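You operate a simulated robot arm through the tools that you are given. There is no shell and no other tool.

You are at the controls of a simulated robot arm. One attempt, no reset.

Task
Set the controls near the top of the green bench. At the end: the pink lever is set to locked; the blue tester arm is set to down; the white tester switch is switched on; the orange tester knob is turned to -1; whatever was shut is shut again. Leave all else as you found it, and nothing knocked over. The pink lever goes anticlockwise seen from above, to its stop. The blue tester arm goes to its stop.

Only the result counts: the job must be done as asked and must still hold three seconds after the hand-in. Knocking over, shifting, dropping, spilling or breaking anything else fails it.

Robot
A 7-joint arm with a three-finger gripper, fixed in place. Base frame: the origin is on the floor under the middle of its stand, x ahead of it, y to its left, z up; the work surface is at about z = 850. Readings come in mm, degrees, newtons and seconds.
It reaches about 1342 mm from its shoulder. Its first joint turns from -166.0 to 166.0 degrees. Payload 2.69 kg.
The TCP is the grasp point between the finger pads, 30 mm short of the fingertips. In the tool frame z runs along the fingers and y along their closing line. The gripper opens to 128 mm; its body begins 117 mm behind the TCP.
Orientation is that of the tool frame in the base frame, as [roll, pitch, yaw] about the fixed x, y, z axes, in that order (R = Rz(yaw) Ry(pitch) Rx(roll)). With the fingers straight down and closing along the base's y, the tool's x points along the base's -x, its y along +y and its z along -z.

Tools
- The arm moves only by the tool move_arm. Its argument "commands" is one flat list of numbers, 7 for each row, row after row: the shift along the base's x, y, z in mm, then the turn, a rotation vector about the base's x, y, z in degrees, then the closure, from 0 (fully open) to 1 (shut). In form: [tx, ty, tz, rx, ry, rz, gripper, tx, ty, tz, rx, ry, rz, gripper, ...]. A call has 1 to 20 rows; each row shifts and turns the commanded pose from where the row before left it. Each row takes 0.2 s and may step no farther than 50 mm and 8.6 degrees from the row before; otherwise, or with a gripper value out of range, the whole call is refused. A pose out of reach is approached as far as the arm can. The call stops where the force on the tool passes 40 N (or 10 N more than at its start, if that is more) or the arm is blocked; 0.2 s more then pass. Each finger travels about 127 mm/s and halts on what it meets, pressing with about 33 N; the grip force reading is that of the motor and also rises with nothing between the fingers. The clock runs only during rows and for 0.2 s after the last one: add rows that do not move to give the fingers time. It gives the time, the measured TCP pose, the force on the tool (base axes), the opening and the grip force at its end, in the units of the frame above (readings bear some noise), with the torque about the TCP (base axes, N m) and any sound that the robot's microphone picked up.
- Cameras (640 x 400 px; columns grow to the right, rows downward): "scene" is fixed at [220.6, 499.4, 1488.9]; the picture's right is [-0.97, -0.26, 0.00], its down [-0.07, 0.24, -0.97] and it looks along [0.25, -0.93, -0.25] (base axes); focal length 316 px, centre (320, 200). "wrist" rides on the gripper at [58, 54, -131] in the tool frame; the picture's right is [-0.68, 0.74, 0.00], its down [-0.62, -0.57, -0.55] and it looks along [-0.40, -0.37, 0.84] (tool axes); focal length 234 px, centre (320, 200). There is no depth. A picture from a camera that has moved, and an enlarged one, comes with that camera's place and axes in the base frame and with its lens.
- snapshot(camera): a new picture of that camera. It takes no simulated time.
- lift_body(by): moves the trunk up (or, below 0, down) by that many mm; the arm rides with it, the base frame stays. It gives what a move gives, with no picture.
- enlarge(camera, box): a new picture of the part [left, top, right, bottom] of that camera's present view, enlarged. It takes no simulated time.
- job_done(): hands the job in; it is judged then, once.

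Places have to be worked out from the pictures, the camera data and where the tool is seen. Open the gripper and draw the arm clear of the work before you hand the job in, unless the task says otherwise.

The tools are called after ">>>" as a command line: name --argument value ..., lists and objects as JSON in quotes. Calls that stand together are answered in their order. move_arm: Moves the arm, as the interface text tells. Its arguments: {"type":"object","properties":{"commands":{"type":"array","items":{"type":"number"}}},"required":["commands"]} The other tools are called the same way: lift_body (by) moves the trunk up or down; snapshot (camera) takes a picture; enlarge (camera, box) takes an enlarged picture of a part of a camera's view; job_done () hands the job in.

At the start:

```text
t: 0.0
tool_pos: [467.5, -556.2, 1288.7]
tool_rot: [-180.0, -0.1, -180.0]
contact_force: [-0.5, 0.5, -0.6]
moment: [-0.03, -0.01, 0.0]
gripper_width: 128.0
grasp_force: 0.0
trunk travel left (down, up): [-200.0, 150.0]
```

scene: 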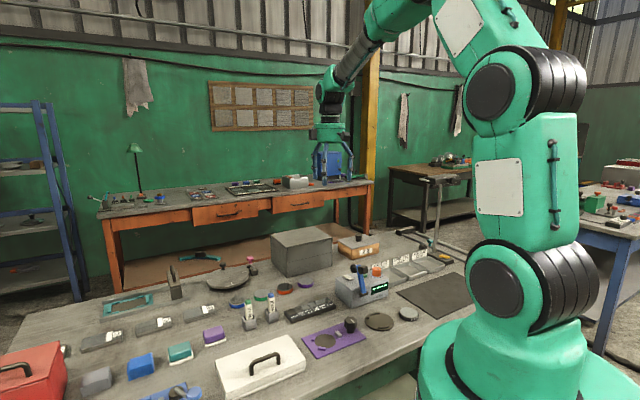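
wrist: 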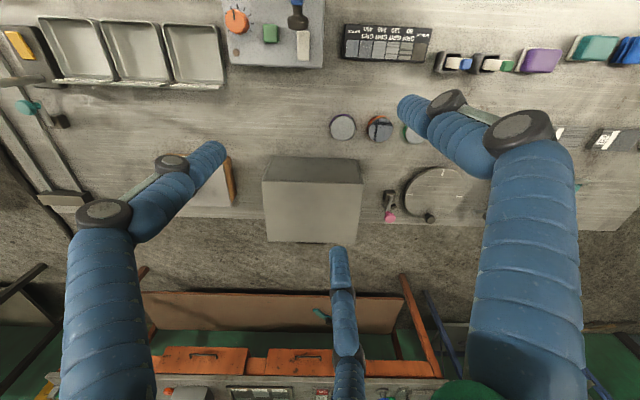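

I start by looking closer at the bench from both cameras to identify the tester, the pink lever and whatever is shut.

>>> enlarge --camera "scene" --box '[220, 220, 460, 370]'

>>> enlarge --camera "wrist" --box '[200, 0, 440, 150]'

>>> enlarge --camera "wrist" --box '[240, 100, 480, 250]'

>>> enlarge --camera "scene" --box '[80, 130, 400, 330]'

```text
2.67 times, centred on (340, 295) of scene
camera zoom: at [220.6, 499.4, 1488.9], right [-0.97, -0.26, 0.0], down [-0.07, 0.24, -0.97], along [0.25, -0.93, -0.25], focal length 842 px, centre (267, -53)
```

zoom: 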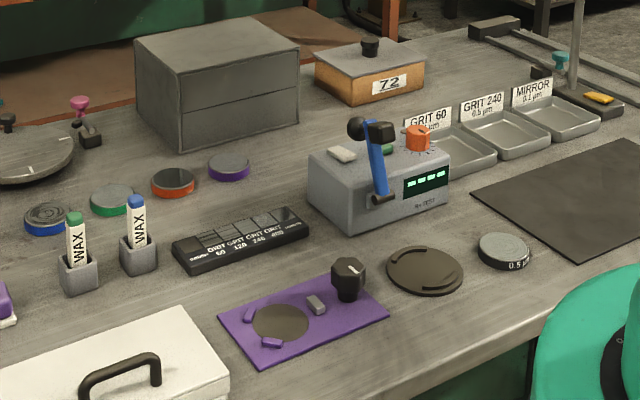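

```text
2.67 times, centred on (320, 75) of wrist
camera zoom: at [409.8, -501.8, 1419.6], right [0.68, 0.74, 0.0], down [0.62, -0.57, 0.55], along [0.4, -0.37, -0.84], focal length 624 px, centre (320, 533)
```

zoom: 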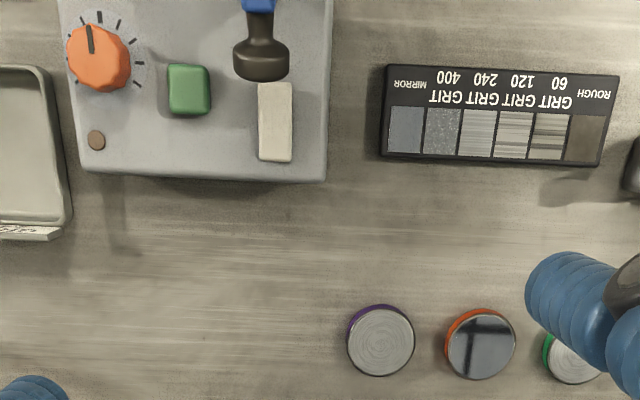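

```text
2.67 times, centred on (360, 175) of wrist
camera zoom: at [409.8, -501.8, 1419.6], right [0.68, 0.74, 0.0], down [0.62, -0.57, 0.55], along [0.4, -0.37, -0.84], focal length 624 px, centre (213, 267)
```

zoom: 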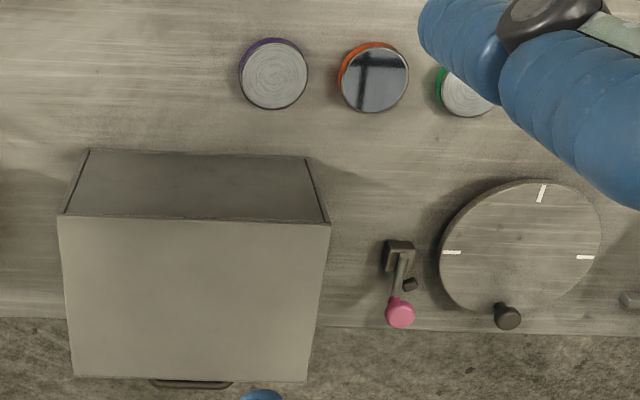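

```text
2.00 times, centred on (240, 230) of scene
camera zoom: at [220.6, 499.4, 1488.9], right [-0.97, -0.26, 0.0], down [-0.07, 0.24, -0.97], along [0.25, -0.93, -0.25], focal length 632 px, centre (480, 140)
```

zoom: 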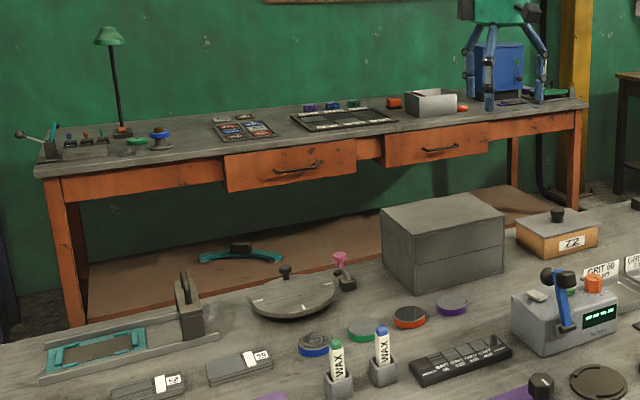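

The controls are on the near bench: the tester box around (293,-575) and the pink lever around (790,-590). I zoom in more on each to read their present state.

>>> enlarge --camera "scene" --box '[330, 255, 394, 295]'

>>> enlarge --camera "scene" --box '[210, 245, 274, 285]'

>>> enlarge --camera "wrist" --box '[360, 170, 456, 230]'

>>> enlarge --camera "wrist" --box '[216, 0, 328, 70]'

```text
10.00 times, centred on (362, 275) of scene
camera zoom: at [220.6, 499.4, 1488.9], right [-0.97, -0.26, 0.0], down [-0.07, 0.24, -0.97], along [0.25, -0.93, -0.25], focal length 3158 px, centre (-100, -550)
```

zoom: 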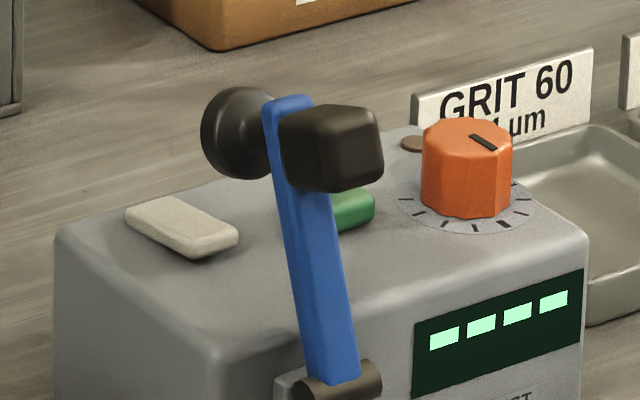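

```text
10.00 times, centred on (242, 265) of scene
camera zoom: at [220.6, 499.4, 1488.9], right [-0.97, -0.26, 0.0], down [-0.07, 0.24, -0.97], along [0.25, -0.93, -0.25], focal length 3158 px, centre (1100, -450)
```

zoom: 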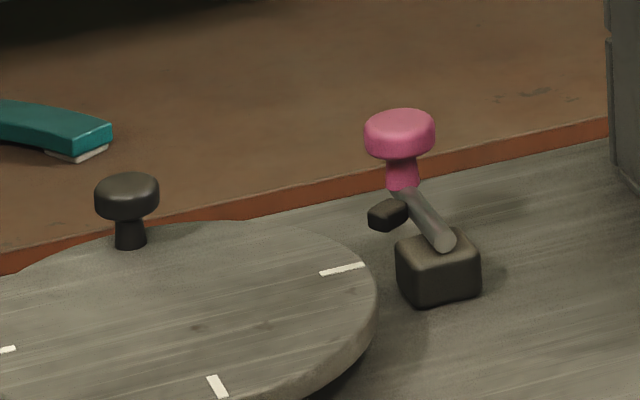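

```text
6.67 times, centred on (408, 200) of wrist
camera zoom: at [409.8, -501.8, 1419.6], right [0.68, 0.74, 0.0], down [0.62, -0.57, 0.55], along [0.4, -0.37, -0.84], focal length 1561 px, centre (-267, 200)
```

zoom: 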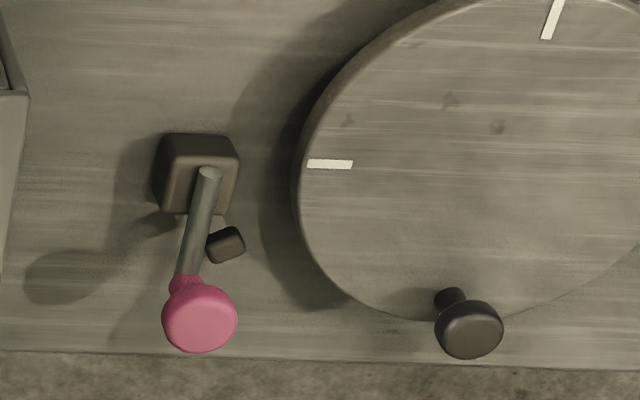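

```text
5.71 times, centred on (272, 35) of wrist
camera zoom: at [409.8, -501.8, 1419.6], right [0.68, 0.74, 0.0], down [0.62, -0.57, 0.55], along [0.4, -0.37, -0.84], focal length 1338 px, centre (594, 1143)
```

zoom: 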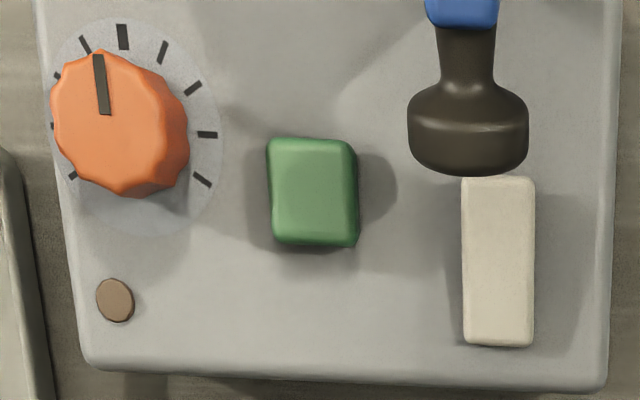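

The tester shows a blue arm up, white switch, orange knob with a tick dial, and green button (to be left alone). I move the wrist camera closer over the tester at a safe height to read the dial and switch.

>>> move_arm --commands '[-28, 2.5, -20, 0, 0, 0, 0, -28, 2.5, -20, 0, 0, 0, 0, -28, 2.5, -20, 0, 0, 0, 0, -28, 2.5, -20, 0, 0, 0, 0, -28, 2.5, -20, 0, 0, 0, 0, -28, 2.5, -20, 0, 0, 0, 0, -28, 2.5, -20, 0, 0, 0, 0, -28, 2.5, -20, 0, 0, 0, 0, 0, 0, 0, 0, 0, 0, 0]'

```text
t: 2.0
tool_pos: [244.0, -538.2, 1128.6]
tool_rot: [-180.0, 0.0, 179.9]
contact_force: [0.0, -0.1, -0.5]
moment: [-0.03, -0.04, 0.02]
gripper_width: 128.2
grasp_force: 0.0
trunk travel left (down, up): [-200.0, 150.0]
```

Arrived above the tester; I take pictures from the wrist and the scene.

>>> snapshot --camera "wrist"

>>> snapshot --camera "scene"

>>> enlarge --camera "wrist" --box '[200, 100, 440, 250]'

```text
taken
camera wrist: at [185.7, -484.4, 1258.8], right [0.68, 0.74, 0.0], down [0.62, -0.57, 0.55], along [0.4, -0.37, -0.84], focal length 234 px, centre (320, 200)
```

wrist: 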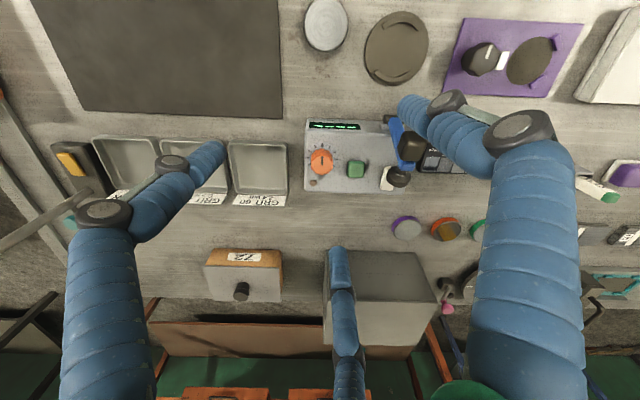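

```text
taken
```

scene: 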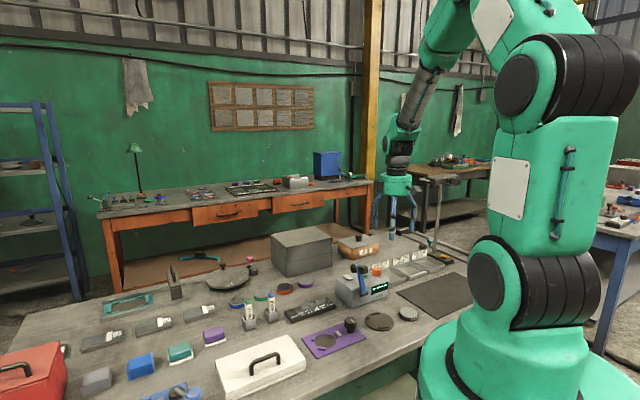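

```text
2.67 times, centred on (320, 175) of wrist
camera zoom: at [185.7, -484.4, 1258.8], right [0.68, 0.74, 0.0], down [0.62, -0.57, 0.55], along [0.4, -0.37, -0.84], focal length 624 px, centre (320, 267)
```

zoom: 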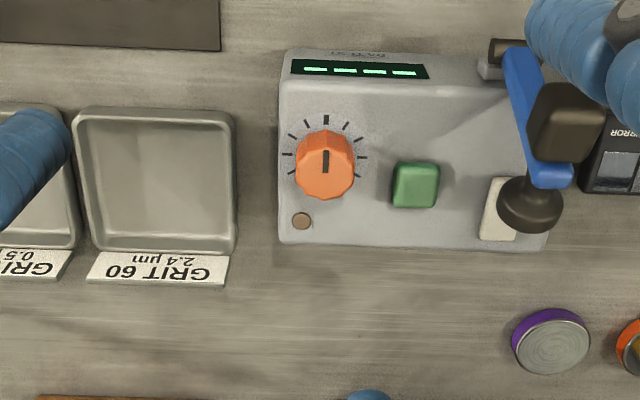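

I enlarge the dial, the switch and the arm in the wrist view.

>>> enlarge --camera "wrist" --box '[296, 115, 376, 165]'

>>> enlarge --camera "wrist" --box '[360, 110, 440, 160]'

>>> enlarge --camera "wrist" --box '[300, 110, 348, 140]'

>>> enlarge --camera "scene" --box '[330, 270, 394, 310]'

```text
8.00 times, centred on (336, 140) of wrist
camera zoom: at [185.7, -484.4, 1258.8], right [0.68, 0.74, 0.0], down [0.62, -0.57, 0.55], along [0.4, -0.37, -0.84], focal length 1873 px, centre (192, 680)
```

zoom: 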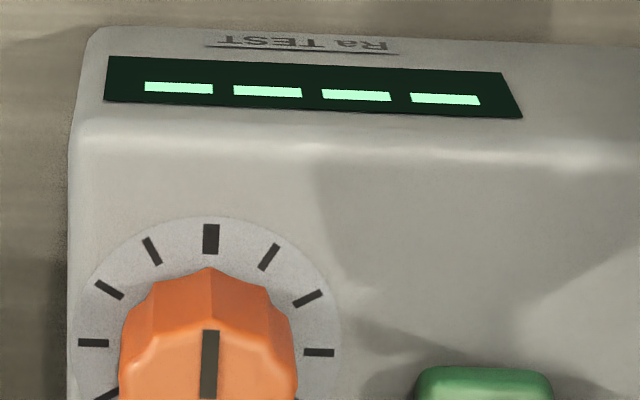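

```text
8.00 times, centred on (400, 135) of wrist
camera zoom: at [185.7, -484.4, 1258.8], right [0.68, 0.74, 0.0], down [0.62, -0.57, 0.55], along [0.4, -0.37, -0.84], focal length 1873 px, centre (-320, 720)
```

zoom: 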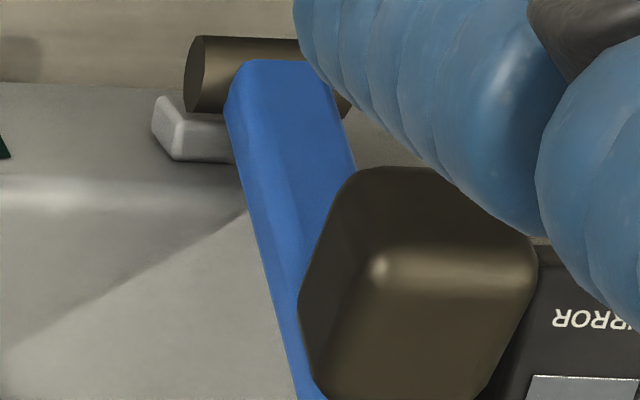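

```text
13.33 times, centred on (324, 125) of wrist
camera zoom: at [185.7, -484.4, 1258.8], right [0.68, 0.74, 0.0], down [0.62, -0.57, 0.55], along [0.4, -0.37, -0.84], focal length 3122 px, centre (267, 1200)
```

zoom: 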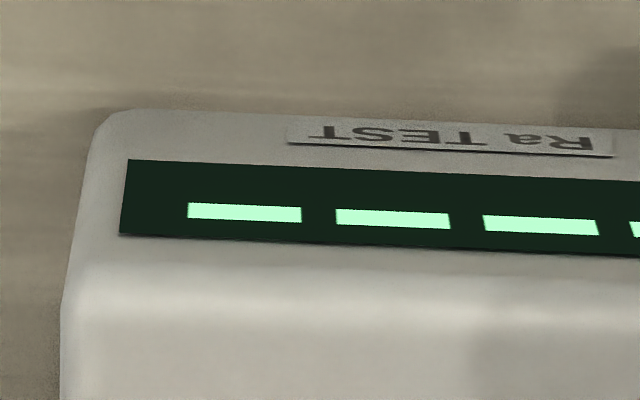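

```text
10.00 times, centred on (362, 290) of scene
camera zoom: at [220.6, 499.4, 1488.9], right [-0.97, -0.26, 0.0], down [-0.07, 0.24, -0.97], along [0.25, -0.93, -0.25], focal length 3158 px, centre (-100, -700)
```

zoom: 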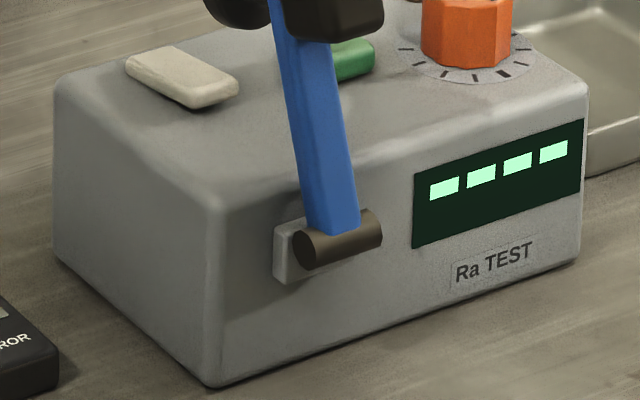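

The enlarged views are sharp, so I look more tightly at the dial and at the white switch for any marks.

>>> enlarge --camera "wrist" --box '[304, 138, 344, 163]'

>>> enlarge --camera "wrist" --box '[300, 150, 348, 180]'

>>> enlarge --camera "wrist" --box '[372, 155, 420, 195]'

>>> enlarge --camera "scene" --box '[366, 258, 390, 282]'

>>> enlarge --camera "scene" --box '[336, 268, 360, 288]'

```text
16.00 times, centred on (324, 150) of wrist
camera zoom: at [185.7, -484.4, 1258.8], right [0.68, 0.74, 0.0], down [0.62, -0.57, 0.55], along [0.4, -0.37, -0.84], focal length 3747 px, centre (256, 992)
```

zoom: 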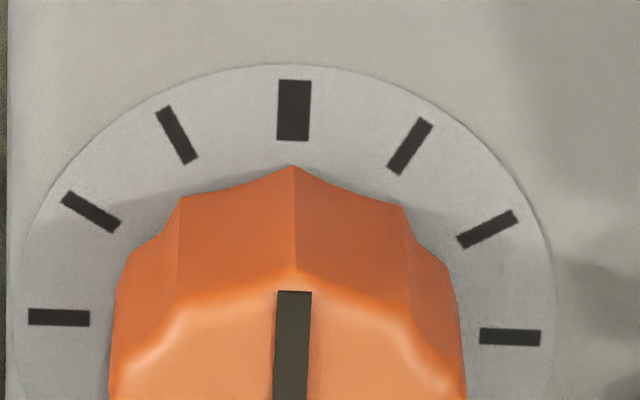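

```text
13.33 times, centred on (324, 165) of wrist
camera zoom: at [185.7, -484.4, 1258.8], right [0.68, 0.74, 0.0], down [0.62, -0.57, 0.55], along [0.4, -0.37, -0.84], focal length 3122 px, centre (267, 667)
```

zoom: 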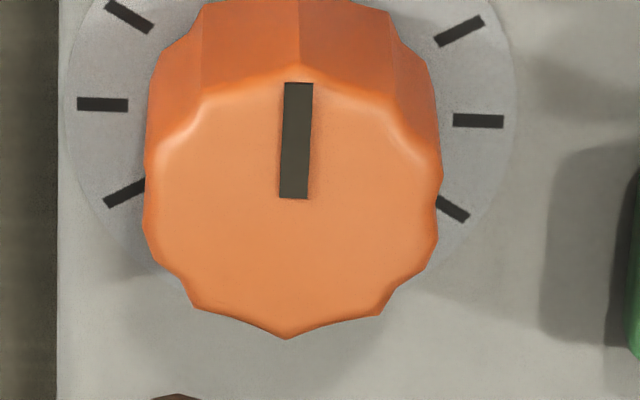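

```text
10.00 times, centred on (396, 175) of wrist
camera zoom: at [185.7, -484.4, 1258.8], right [0.68, 0.74, 0.0], down [0.62, -0.57, 0.55], along [0.4, -0.37, -0.84], focal length 2342 px, centre (-440, 450)
```

zoom: 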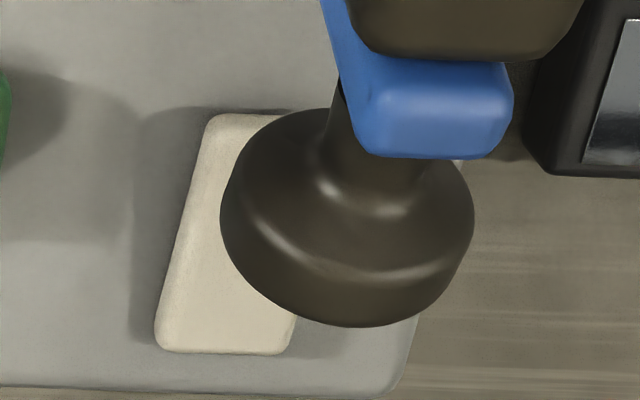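

```text
16.00 times, centred on (378, 270) of scene
camera zoom: at [220.6, 499.4, 1488.9], right [-0.97, -0.26, 0.0], down [-0.07, 0.24, -0.97], along [0.25, -0.93, -0.25], focal length 5053 px, centre (-608, -920)
```

zoom: 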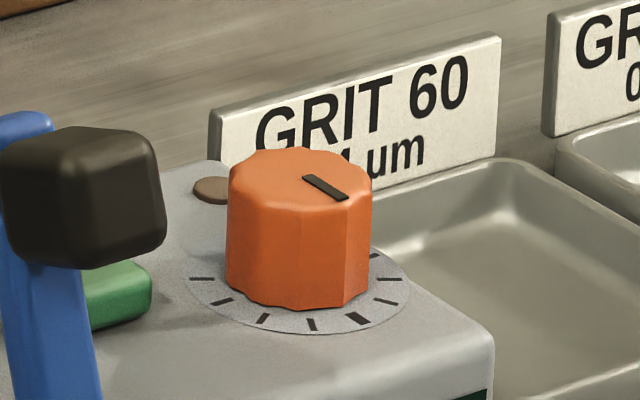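

```text
16.00 times, centred on (348, 278) of scene
camera zoom: at [220.6, 499.4, 1488.9], right [-0.97, -0.26, 0.0], down [-0.07, 0.24, -0.97], along [0.25, -0.93, -0.25], focal length 5053 px, centre (-128, -1048)
```

zoom: 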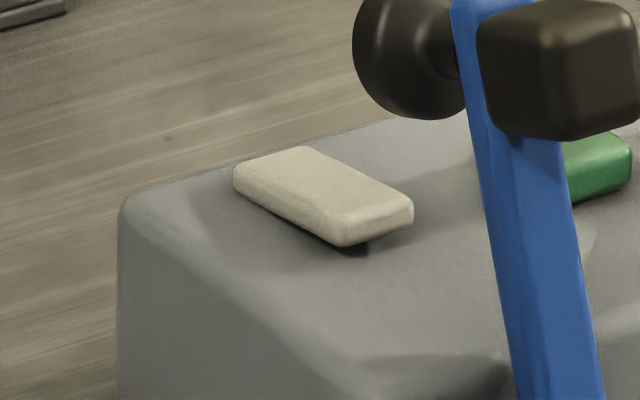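

Tester top is near z≈925; the blue arm pivots at the front face and leans back, its knob at about (369,-505,976), so "down" is a swing toward the robot. I close the fingers, turn -15° and move above the spot behind the arm's knob.

>>> move_arm --commands '[32, 0, 0, 0, 0, -7.5, 1, 32, 0, 0, 0, 0, -7.5, 1, 32, 0, 0, 0, 0, 0, 1, 32, 0, 0, 0, 0, 0, 1, 32, -2, 0, 0, 0, 0, 1, 0, 0, -30, 0, 0, 0, 1, 0, 0, -30, 0, 0, 0, 1, 0, 0, 0, 0, 0, 0, 1]'

```text
t: 3.8
tool_pos: [404.2, -540.0, 1069.9]
tool_rot: [180.0, 0.0, 165.0]
contact_force: [-0.3, 0.2, -0.6]
moment: [0.0, 0.02, -0.01]
gripper_width: 2.3
grasp_force: 31.1
trunk travel left (down, up): [-200.0, 150.0]
```

I check the closed fingers' position relative to the arm's knob in both views.

>>> snapshot --camera "wrist"

>>> enlarge --camera "scene" --box '[300, 200, 428, 300]'

```text
taken
camera wrist: at [362.4, -471.3, 1199.7], right [0.84, 0.54, 0.0], down [0.45, -0.71, 0.55], along [0.29, -0.46, -0.84], focal length 234 px, centre (320, 200)
```

wrist: 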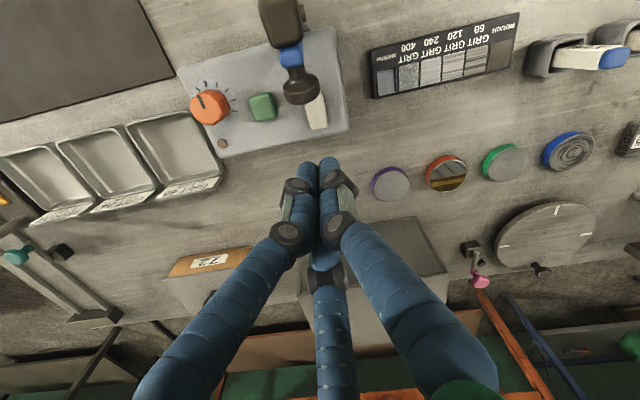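

```text
4.00 times, centred on (364, 250) of scene
camera zoom: at [220.6, 499.4, 1488.9], right [-0.97, -0.26, 0.0], down [-0.07, 0.24, -0.97], along [0.25, -0.93, -0.25], focal length 1263 px, centre (144, 0)
```

zoom: 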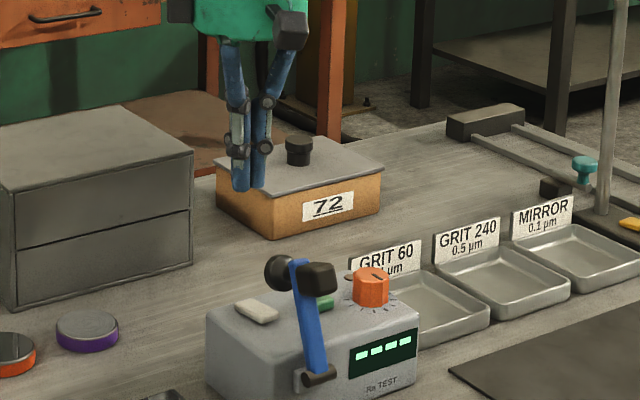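

The closed cluster is about 30 mm wide and hangs behind the arm's knob with clearance. I descend until the tips are at z≈960.

>>> move_arm --commands '[0, 0, -27, 0, 0, 0, 1, 0, 0, -27, 0, 0, 0, 1, -1, -1, -26, 0, 0, 0, 1, 0, 0, 0, 0, 0, 0, 1]'

>>> enlarge --camera "scene" --box '[316, 220, 412, 295]'

>>> enlarge --camera "wrist" --box '[200, 0, 440, 200]'

```text
t: 4.8
tool_pos: [402.4, -541.1, 990.7]
tool_rot: [179.9, 0.0, 165.0]
contact_force: [-0.8, -0.7, -0.2]
moment: [0.01, -0.01, 0.0]
gripper_width: 2.1
grasp_force: 31.5
trunk travel left (down, up): [-200.0, 150.0]
```

```text
5.33 times, centred on (364, 258) of scene
camera zoom: at [220.6, 499.4, 1488.9], right [-0.97, -0.26, 0.0], down [-0.07, 0.24, -0.97], along [0.25, -0.93, -0.25], focal length 1684 px, centre (85, -107)
```

zoom: 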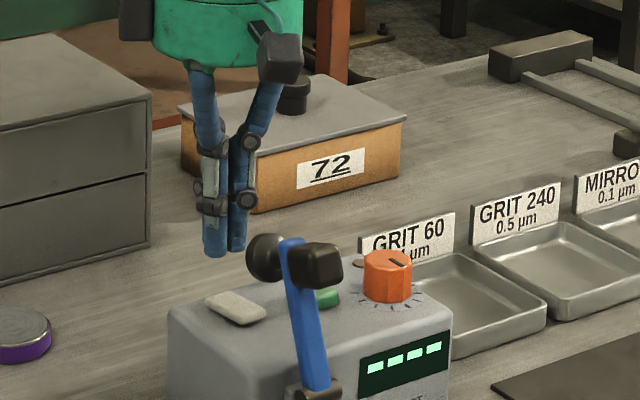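

```text
2.00 times, centred on (320, 100) of wrist
camera zoom: at [360.7, -473.6, 1120.3], right [0.84, 0.54, 0.0], down [0.45, -0.71, 0.55], along [0.29, -0.46, -0.84], focal length 468 px, centre (320, 400)
```

zoom: 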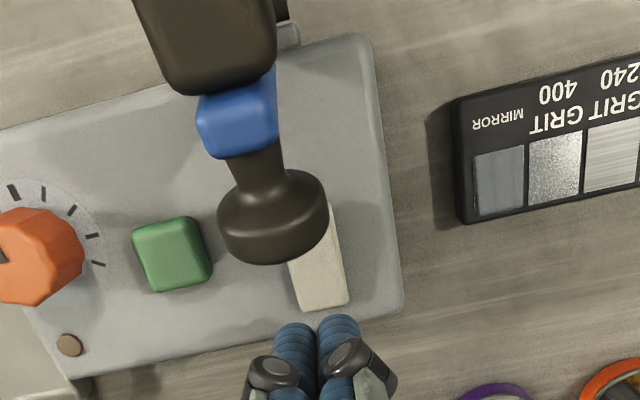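

The cluster sits right behind the knob, ~3 mm off laterally. I correct that and pull toward the robot (-n direction) in small steps to swing the arm forward.

>>> move_arm --commands '[-3, -2, 0, 0, 0, 0, 1, -8.5, 8.5, 0, 0, 0, 0, 1, -8.5, 8.5, 0, 0, 0, 0, 1, -8.5, 8.5, 0, 0, 0, 0, 1, -8.5, 8.5, 0, 0, 0, 0, 1, -8.5, 8.5, 0, 0, 0, 0, 1]'

>>> enlarge --camera "scene" --box '[316, 220, 412, 295]'

>>> enlarge --camera "wrist" --box '[200, 0, 440, 200]'

```text
t: 6.2
tool_pos: [356.1, -497.6, 990.6]
tool_rot: [-180.0, 0.0, 165.0]
contact_force: [-0.1, 0.7, 0.5]
moment: [0.0, 0.0, -0.01]
gripper_width: 2.1
grasp_force: 30.9
trunk travel left (down, up): [-200.0, 150.0]
```

```text
5.33 times, centred on (364, 258) of scene
camera zoom: at [220.6, 499.4, 1488.9], right [-0.97, -0.26, 0.0], down [-0.07, 0.24, -0.97], along [0.25, -0.93, -0.25], focal length 1684 px, centre (85, -107)
```

zoom: 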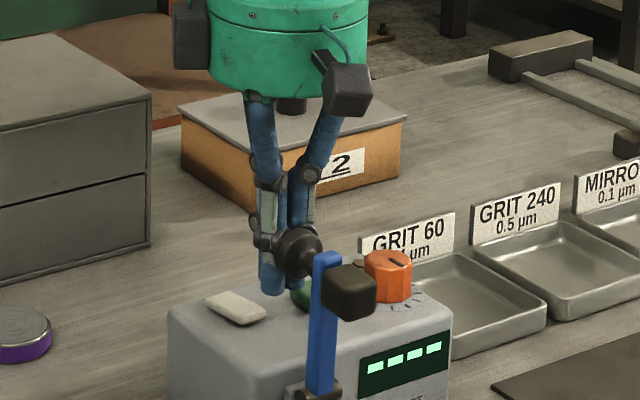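

```text
2.00 times, centred on (320, 100) of wrist
camera zoom: at [315.0, -430.8, 1120.3], right [0.84, 0.54, 0.0], down [0.45, -0.71, 0.55], along [0.29, -0.46, -0.84], focal length 468 px, centre (320, 400)
```

zoom: 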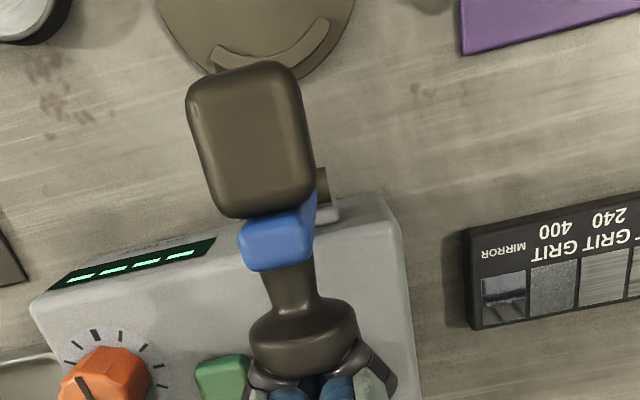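

The arm follows easily with almost no force. I keep pulling it toward the robot.

>>> move_arm --commands '[-8.5, 8.5, 0, 0, 0, 0, 1, -8.5, 8.5, 0, 0, 0, 0, 1, -8.5, 8.5, 0, 0, 0, 0, 1, -8.5, 8.5, 0, 0, 0, 0, 1, -8.5, 8.5, 0, 0, 0, 0, 1]'

>>> enlarge --camera "scene" --box '[316, 220, 428, 320]'

>>> enlarge --camera "wrist" --box '[200, 0, 440, 200]'

```text
t: 7.4
tool_pos: [314.7, -456.3, 990.3]
tool_rot: [180.0, 0.0, 165.0]
contact_force: [0.6, 0.2, 0.4]
moment: [0.0, -0.03, -0.04]
gripper_width: 2.2
grasp_force: 31.7
trunk travel left (down, up): [-200.0, 150.0]
```

```text
4.00 times, centred on (372, 270) of scene
camera zoom: at [220.6, 499.4, 1488.9], right [-0.97, -0.26, 0.0], down [-0.07, 0.24, -0.97], along [0.25, -0.93, -0.25], focal length 1263 px, centre (112, -80)
```

zoom: 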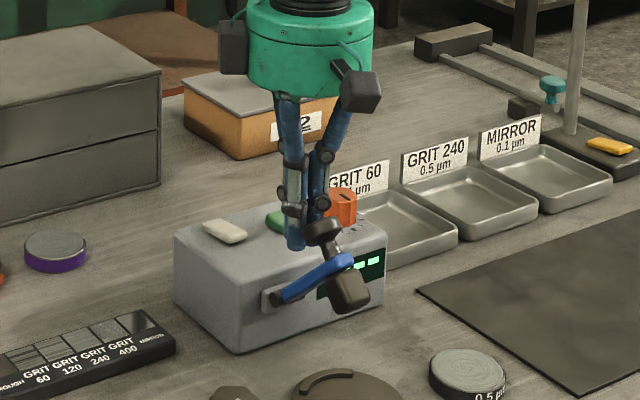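

```text
2.00 times, centred on (320, 100) of wrist
camera zoom: at [272.5, -389.3, 1120.9], right [0.84, 0.54, 0.0], down [0.45, -0.71, 0.55], along [0.29, -0.46, -0.84], focal length 468 px, centre (320, 400)
```

zoom: 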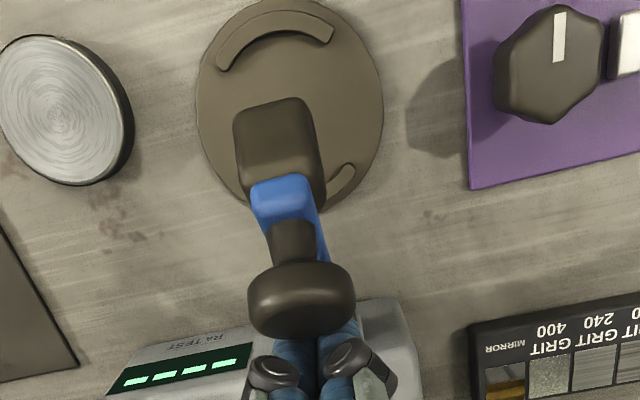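

The arm is now forward, about 30° above horizontal. I lift the cluster over the knob, move above it and press it down gently.

>>> move_arm --commands '[0, 0, 22, 0, 0, 0, 1, 0, 0, 22, 0, 0, 0, 1, -14, 14, 0, 0, 0, 0, 1, -14, 14, 0, 0, 0, 0, 1, -14, 14, 0, 0, 0, 0, 1, 0, 0, 0, 0, 0, 0, 1]'

>>> enlarge --camera "scene" --box '[316, 220, 428, 320]'

>>> enlarge --camera "wrist" --box '[200, 50, 440, 250]'

```text
t: 8.8
tool_pos: [272.1, -412.5, 1033.2]
tool_rot: [180.0, 0.1, 164.9]
contact_force: [-0.6, 0.5, -0.1]
moment: [-0.03, -0.04, -0.01]
gripper_width: 1.9
grasp_force: 31.1
trunk travel left (down, up): [-200.0, 150.0]
```

```text
4.00 times, centred on (372, 270) of scene
camera zoom: at [220.6, 499.4, 1488.9], right [-0.97, -0.26, 0.0], down [-0.07, 0.24, -0.97], along [0.25, -0.93, -0.25], focal length 1263 px, centre (112, -80)
```

zoom: 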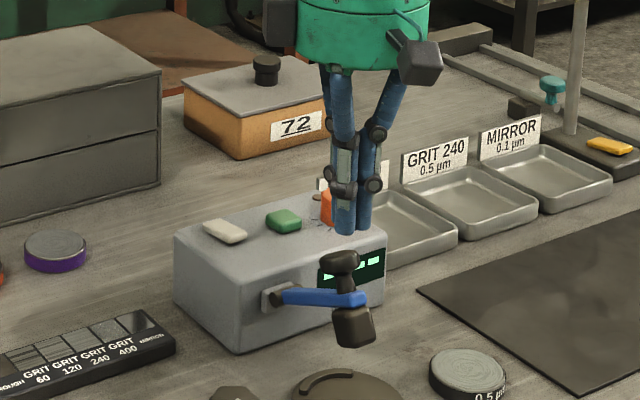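

```text
2.00 times, centred on (320, 150) of wrist
camera zoom: at [231.1, -346.3, 1163.6], right [0.84, 0.54, 0.0], down [0.45, -0.71, 0.55], along [0.29, -0.46, -0.84], focal length 468 px, centre (320, 300)
```

zoom: 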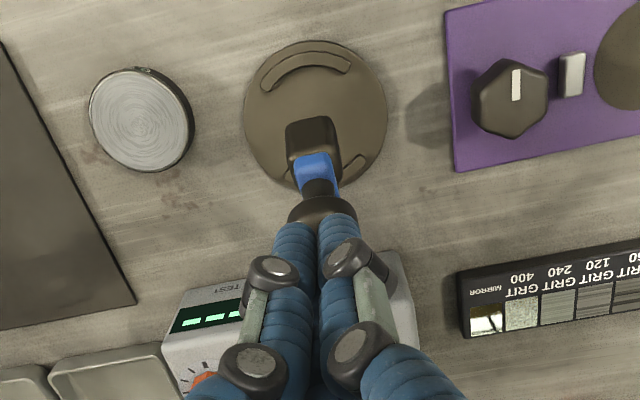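

The arm dropped further under gravity to about 12° above horizontal, with the knob on top. I descend onto the knob in small steps to bring it to the stop.

>>> move_arm --commands '[0, 0, -15, 0, 0, 0, 1, 0, 0, -15, 0, 0, 0, 1, 0, 0, -10, 0, 0, 0, 1, 0, 0, -6, 0, 0, 0, 1, 0, 0, -6, 0, 0, 0, 1]'

>>> enlarge --camera "scene" --box '[316, 220, 428, 320]'

```text
t: 10.0
tool_pos: [272.0, -413.4, 981.0]
tool_rot: [-179.9, 0.0, 165.0]
contact_force: [-0.3, -0.6, 0.7]
moment: [0.0, -0.02, 0.03]
gripper_width: 1.9
grasp_force: 31.4
trunk travel left (down, up): [-200.0, 150.0]
```

```text
4.00 times, centred on (372, 270) of scene
camera zoom: at [220.6, 499.4, 1488.9], right [-0.97, -0.26, 0.0], down [-0.07, 0.24, -0.97], along [0.25, -0.93, -0.25], focal length 1263 px, centre (112, -80)
```

zoom: 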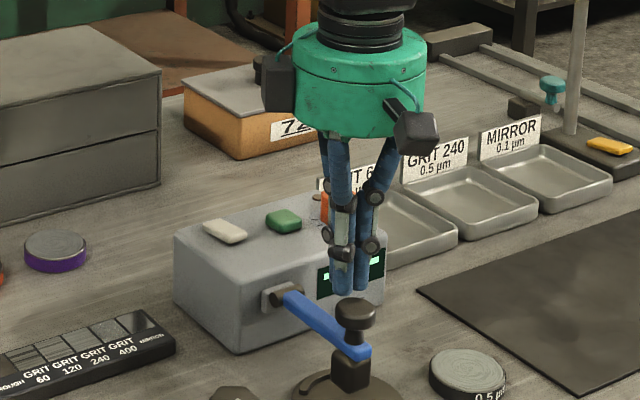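

The arm swung all the way down by itself. I zoom in to see whether it is at its stop and where the block sits relative to the round plate.

>>> enlarge --camera "scene" --box '[380, 280, 428, 325]'

>>> enlarge --camera "wrist" --box '[240, 40, 400, 200]'

>>> enlarge --camera "scene" --box '[350, 280, 430, 340]'

```text
8.89 times, centred on (404, 302) of scene
camera zoom: at [220.6, 499.4, 1488.9], right [-0.97, -0.26, 0.0], down [-0.07, 0.24, -0.97], along [0.25, -0.93, -0.25], focal length 2807 px, centre (-427, -711)
```

zoom: 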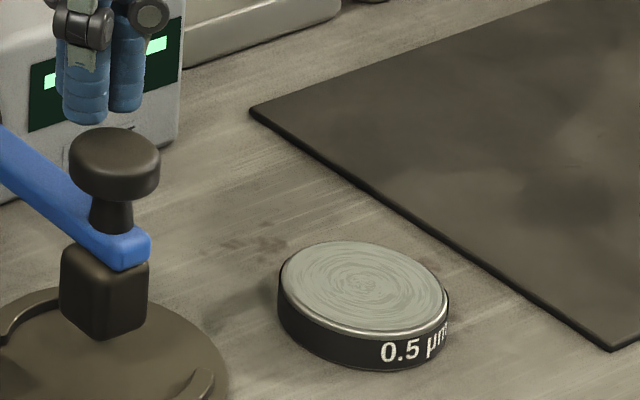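

```text
2.50 times, centred on (320, 120) of wrist
camera zoom: at [230.5, -346.2, 1111.2], right [0.84, 0.54, 0.0], down [0.45, -0.71, 0.55], along [0.29, -0.46, -0.84], focal length 585 px, centre (320, 400)
```

zoom: 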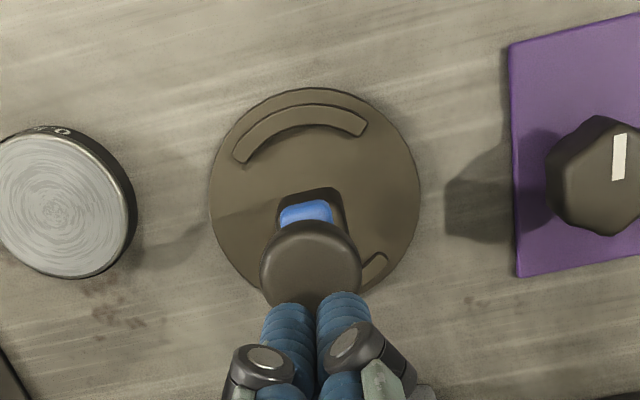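

```text
6.67 times, centred on (390, 310) of scene
camera zoom: at [220.6, 499.4, 1488.9], right [-0.97, -0.26, 0.0], down [-0.07, 0.24, -0.97], along [0.25, -0.93, -0.25], focal length 2106 px, centre (-147, -533)
```

zoom: 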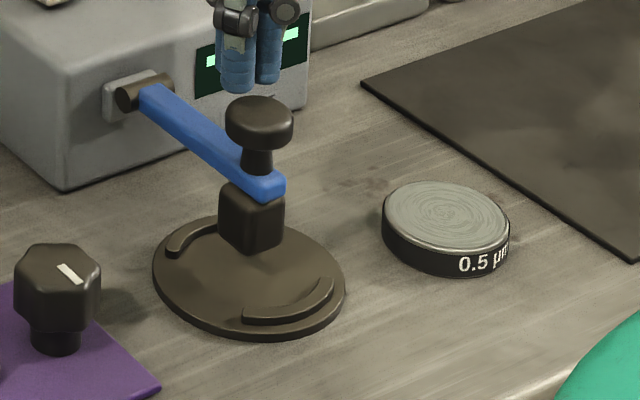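

The arm looks horizontal with the block over the round plate. I press lightly on the knob to confirm that it's on its stop, watching the force.

>>> move_arm --commands '[-7, 7, 0, 0, 0, 0, 1, 0, 0, -5, 0, 0, 0, 1, 0, 0, -5, 0, 0, 0, 1, 0, 0, -3, 0, 0, 0, 1, 0, 0, -2, 0, 0, 0, 1]'

>>> enlarge --camera "scene" --box '[350, 270, 430, 330]'

```text
t: 11.2
tool_pos: [266.1, -408.0, 969.5]
tool_rot: [-179.8, 0.3, 165.0]
contact_force: [-1.5, 5.9, 23.7]
moment: [0.22, 0.14, -0.02]
gripper_width: 6.1
grasp_force: 31.7
trunk travel left (down, up): [-200.0, 150.0]
stopped in row 5: the force on the tool passed its limit at 45 N (the readings are from after the stop); the commanded pose is now the measured one
```

```text
6.67 times, centred on (390, 300) of scene
camera zoom: at [220.6, 499.4, 1488.9], right [-0.97, -0.26, 0.0], down [-0.07, 0.24, -0.97], along [0.25, -0.93, -0.25], focal length 2106 px, centre (-147, -467)
```

zoom: 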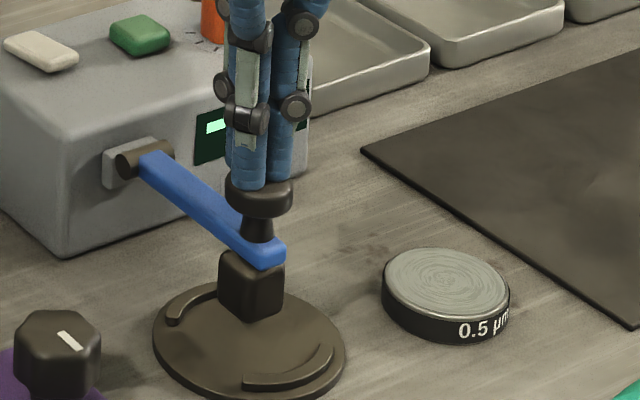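

The arm is firmly on its stop (45 N reaction) and the plate has not shifted. I lift clear and move back over the tester to view the switch.

>>> move_arm --commands '[0, 0, 15, 0, 0, 0, 1, 0, 0, 40, 0, 0, 0, 1, 0, 0, 45, 0, 0, 0, 1, 30, -25, 10, 0, 0, 0, 1, 30, -25, 0, 0, 0, 0, 1, 30, -25, 0, 0, 0, 0, 1, 0, 0, 0, 0, 0, 0, 1]'

>>> snapshot --camera "wrist"

>>> enlarge --camera "scene" --box '[340, 255, 430, 325]'

```text
t: 12.8
tool_pos: [357.1, -485.9, 1081.4]
tool_rot: [-179.8, 0.0, 165.0]
contact_force: [-0.3, 0.3, -0.2]
moment: [0.06, 0.01, -0.02]
gripper_width: 2.2
grasp_force: 31.5
trunk travel left (down, up): [-200.0, 150.0]
```

```text
taken
camera wrist: at [314.5, -417.6, 1210.7], right [0.84, 0.54, 0.0], down [0.45, -0.71, 0.55], along [0.29, -0.46, -0.84], focal length 234 px, centre (320, 200)
```

wrist: 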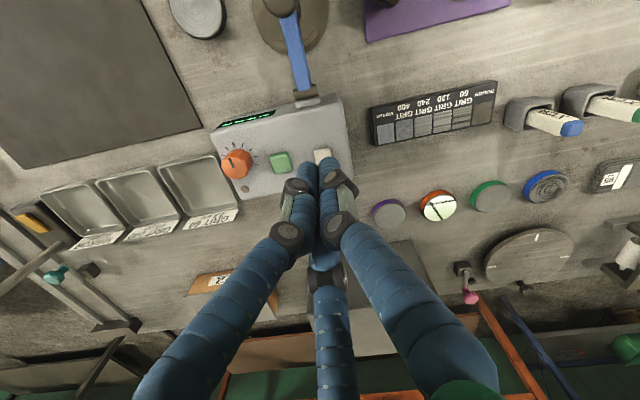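

```text
5.71 times, centred on (385, 290) of scene
camera zoom: at [220.6, 499.4, 1488.9], right [-0.97, -0.26, 0.0], down [-0.07, 0.24, -0.97], along [0.25, -0.93, -0.25], focal length 1805 px, centre (-51, -314)
```

zoom: 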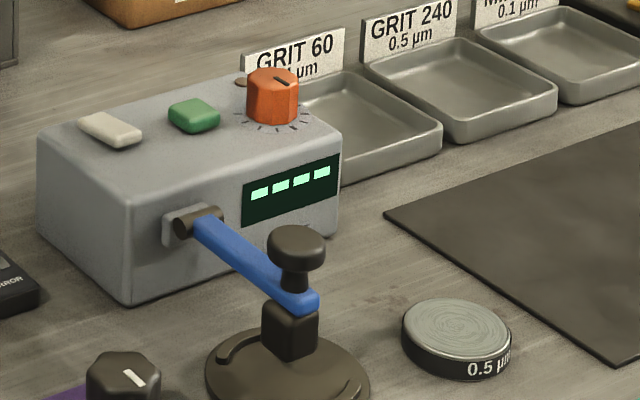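

The blue arm stays down. I shift the tool back so the fingers don't hide the switch, then look at it closely.

>>> move_arm --commands '[30, -30, 0, 0, 0, 0, 1, 30, -30, 0, 0, 0, 0, 1, 0, 0, 0, 0, 0, 0, 1]'

>>> enlarge --camera "wrist" --box '[190, 60, 350, 160]'

>>> enlarge --camera "scene" --box '[345, 265, 377, 285]'

```text
t: 13.6
tool_pos: [417.0, -545.2, 1078.5]
tool_rot: [-180.0, 0.0, 164.9]
contact_force: [-0.1, -0.3, -1.2]
moment: [0.05, 0.06, -0.02]
gripper_width: 2.1
grasp_force: 31.3
trunk travel left (down, up): [-200.0, 150.0]
```

```text
4.00 times, centred on (270, 110) of wrist
camera zoom: at [374.4, -477.2, 1207.8], right [0.84, 0.54, 0.0], down [0.45, -0.71, 0.55], along [0.29, -0.46, -0.84], focal length 937 px, centre (520, 560)
```

zoom: 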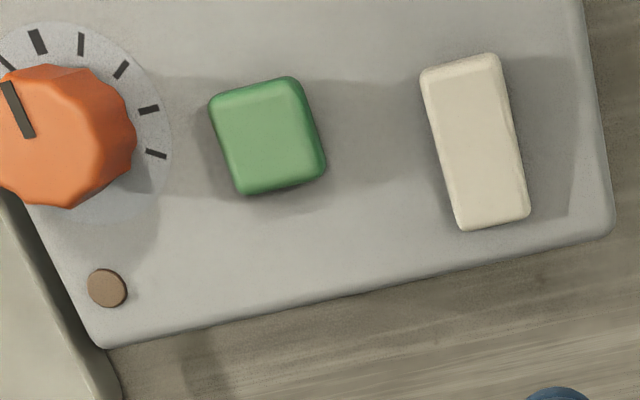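

```text
16.00 times, centred on (361, 275) of scene
camera zoom: at [220.6, 499.4, 1488.9], right [-0.97, -0.26, 0.0], down [-0.07, 0.24, -0.97], along [0.25, -0.93, -0.25], focal length 5053 px, centre (-336, -1000)
```

zoom: 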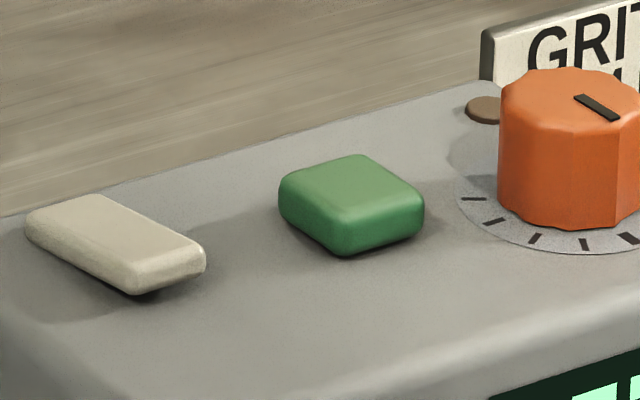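

The switch's front end (toward the robot) is raised, back end pressed; it spans n≈622–663 at (374,-506)–(402,-536). I move above the raised end and descend to just over it.

>>> move_arm --commands '[-23.6, 21.2, 0, 0, 0, 0, 1, -23.6, 21.2, 0, 0, 0, 0, 1, 0, 0, -30, 0, 0, 0, 1, 0, 0, -30, 0, 0, 0, 1, 0, 0, -28, 0, 0, 0, 1, 0, 0, 0, 0, 0, 0, 1]'

>>> enlarge --camera "scene" --box '[330, 240, 394, 290]'

>>> enlarge --camera "wrist" --box '[220, 100, 400, 230]'

```text
t: 15.0
tool_pos: [370.3, -500.0, 990.6]
tool_rot: [-179.7, 0.0, 164.9]
contact_force: [0.4, -0.5, 0.2]
moment: [-0.01, 0.02, 0.0]
gripper_width: 2.3
grasp_force: 31.2
trunk travel left (down, up): [-200.0, 150.0]
```

```text
8.00 times, centred on (362, 265) of scene
camera zoom: at [220.6, 499.4, 1488.9], right [-0.97, -0.26, 0.0], down [-0.07, 0.24, -0.97], along [0.25, -0.93, -0.25], focal length 2527 px, centre (-16, -320)
```

zoom: 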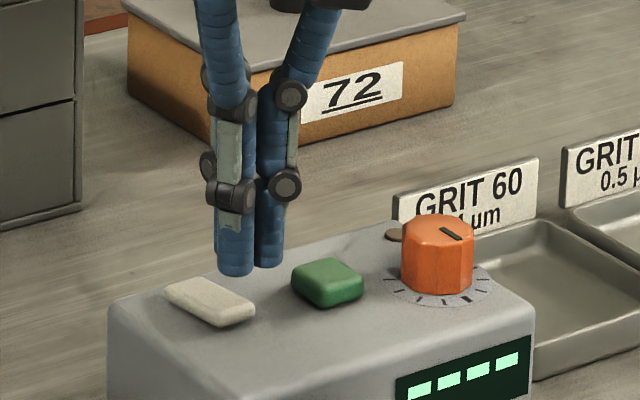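

```text
3.08 times, centred on (310, 165) of wrist
camera zoom: at [328.2, -432.0, 1120.9], right [0.84, 0.54, 0.0], down [0.45, -0.71, 0.55], along [0.29, -0.46, -0.84], focal length 720 px, centre (351, 308)
```

zoom: 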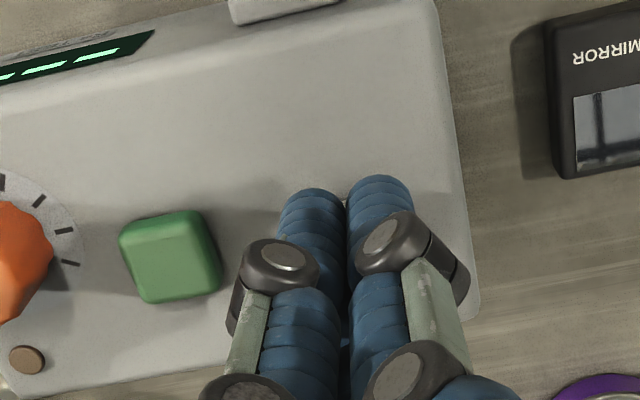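

The cluster is above the raised front end, slightly off to the side; I nudge it and press down in small steps.

>>> move_arm --commands '[5, -1, 0, 0, 0, 0, 1, 0, 0, -6, 0, 0, 0, 1, 0, 0, -5, 0, 0, 0, 1, 0, 0, -4, 0, 0, 0, 1, 0, 0, -3, 0, 0, 0, 1, 0, 0, -3, 0, 0, 0, 1]'

>>> enlarge --camera "scene" --box '[335, 255, 383, 295]'

```text
t: 16.4
tool_pos: [373.9, -501.0, 968.7]
tool_rot: [-179.8, 0.0, 165.0]
contact_force: [-1.2, -0.7, -0.3]
moment: [0.0, 0.03, 0.02]
gripper_width: 2.1
grasp_force: 31.7
trunk travel left (down, up): [-200.0, 150.0]
```

```text
10.00 times, centred on (359, 275) of scene
camera zoom: at [220.6, 499.4, 1488.9], right [-0.97, -0.26, 0.0], down [-0.07, 0.24, -0.97], along [0.25, -0.93, -0.25], focal length 3158 px, centre (-70, -550)
```

zoom: 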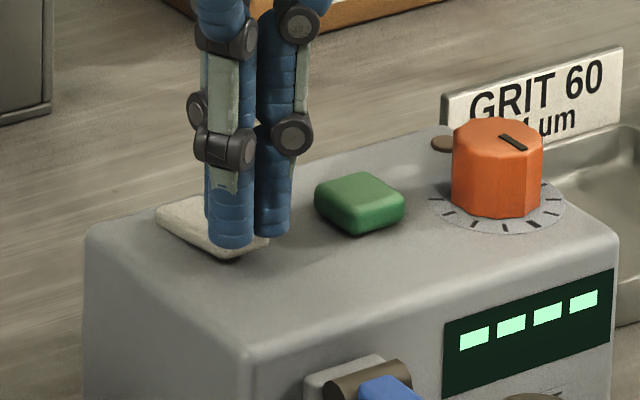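

No contact yet; tips are just above the raised end. I continue down in 2 mm steps.

>>> move_arm --commands '[0, 0, -2, 0, 0, 0, 1, 0, 0, -2, 0, 0, 0, 1, 0, 0, -2, 0, 0, 0, 1, 0, 0, 0, 0, 0, 0, 1]'

>>> enlarge --camera "scene" --box '[335, 255, 383, 295]'

```text
t: 17.4
tool_pos: [372.9, -500.6, 962.6]
tool_rot: [-180.0, 0.1, 165.1]
contact_force: [0.5, -0.6, -0.4]
moment: [0.01, 0.02, -0.01]
gripper_width: 2.2
grasp_force: 31.4
trunk travel left (down, up): [-200.0, 150.0]
```

```text
10.00 times, centred on (359, 275) of scene
camera zoom: at [220.6, 499.4, 1488.9], right [-0.97, -0.26, 0.0], down [-0.07, 0.24, -0.97], along [0.25, -0.93, -0.25], focal length 3158 px, centre (-70, -550)
```

zoom: 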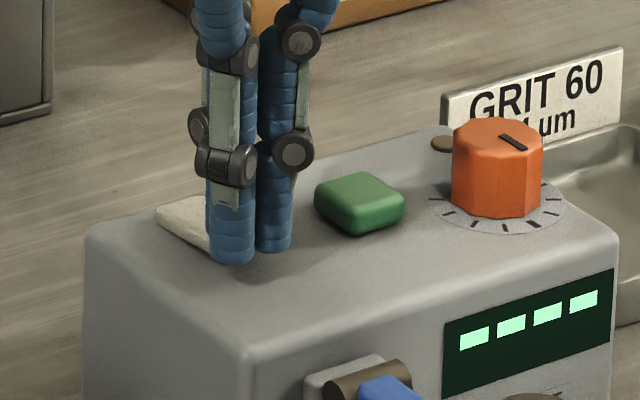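

Still no contact force, so the tips may be in front of the rocker's end. I check in the wrist view.

>>> enlarge --camera "wrist" --box '[240, 100, 400, 220]'

>>> enlarge --camera "scene" --box '[346, 270, 370, 290]'

```text
3.33 times, centred on (320, 160) of wrist
camera zoom: at [332.1, -433.5, 1093.2], right [0.84, 0.54, 0.0], down [0.45, -0.7, 0.55], along [0.29, -0.46, -0.83], focal length 781 px, centre (320, 333)
```

zoom: 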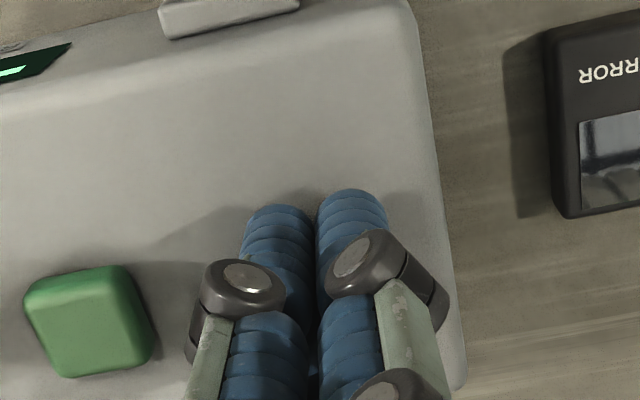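

```text
16.00 times, centred on (358, 280) of scene
camera zoom: at [220.6, 499.4, 1488.9], right [-0.97, -0.26, 0.0], down [-0.07, 0.24, -0.97], along [0.25, -0.93, -0.25], focal length 5053 px, centre (-288, -1080)
```

zoom: 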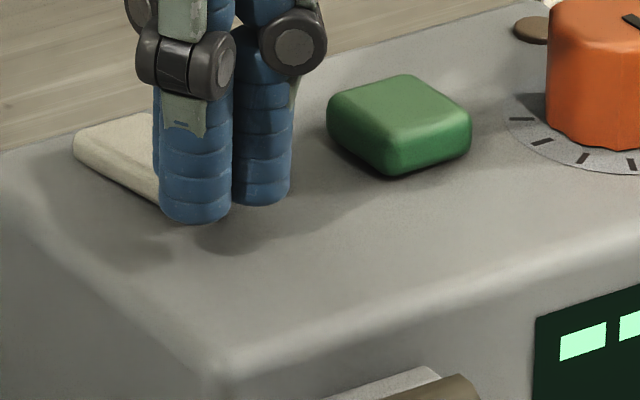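

The tips are at the rocker's raised end but no touch yet; I continue down carefully in 2 mm steps.

>>> move_arm --commands '[0, 0, -2, 0, 0, 0, 1, 0, 0, -2, 0, 0, 0, 1, 0, 0, 0, 0, 0, 0, 1]'

>>> enlarge --camera "scene" --box '[346, 270, 370, 290]'

```text
t: 18.2
tool_pos: [372.6, -500.9, 959.5]
tool_rot: [-179.9, 0.0, 165.0]
contact_force: [0.3, -0.1, 0.2]
moment: [-0.02, 0.02, -0.01]
gripper_width: 2.2
grasp_force: 31.6
trunk travel left (down, up): [-200.0, 150.0]
heard: click
```

```text
16.00 times, centred on (358, 280) of scene
camera zoom: at [220.6, 499.4, 1488.9], right [-0.97, -0.26, 0.0], down [-0.07, 0.24, -0.97], along [0.25, -0.93, -0.25], focal length 5053 px, centre (-288, -1080)
```

zoom: 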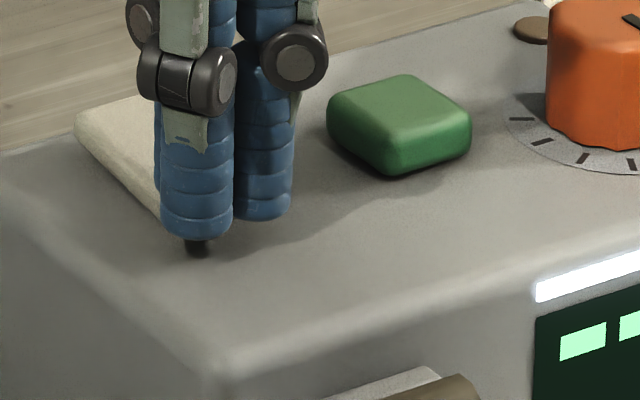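

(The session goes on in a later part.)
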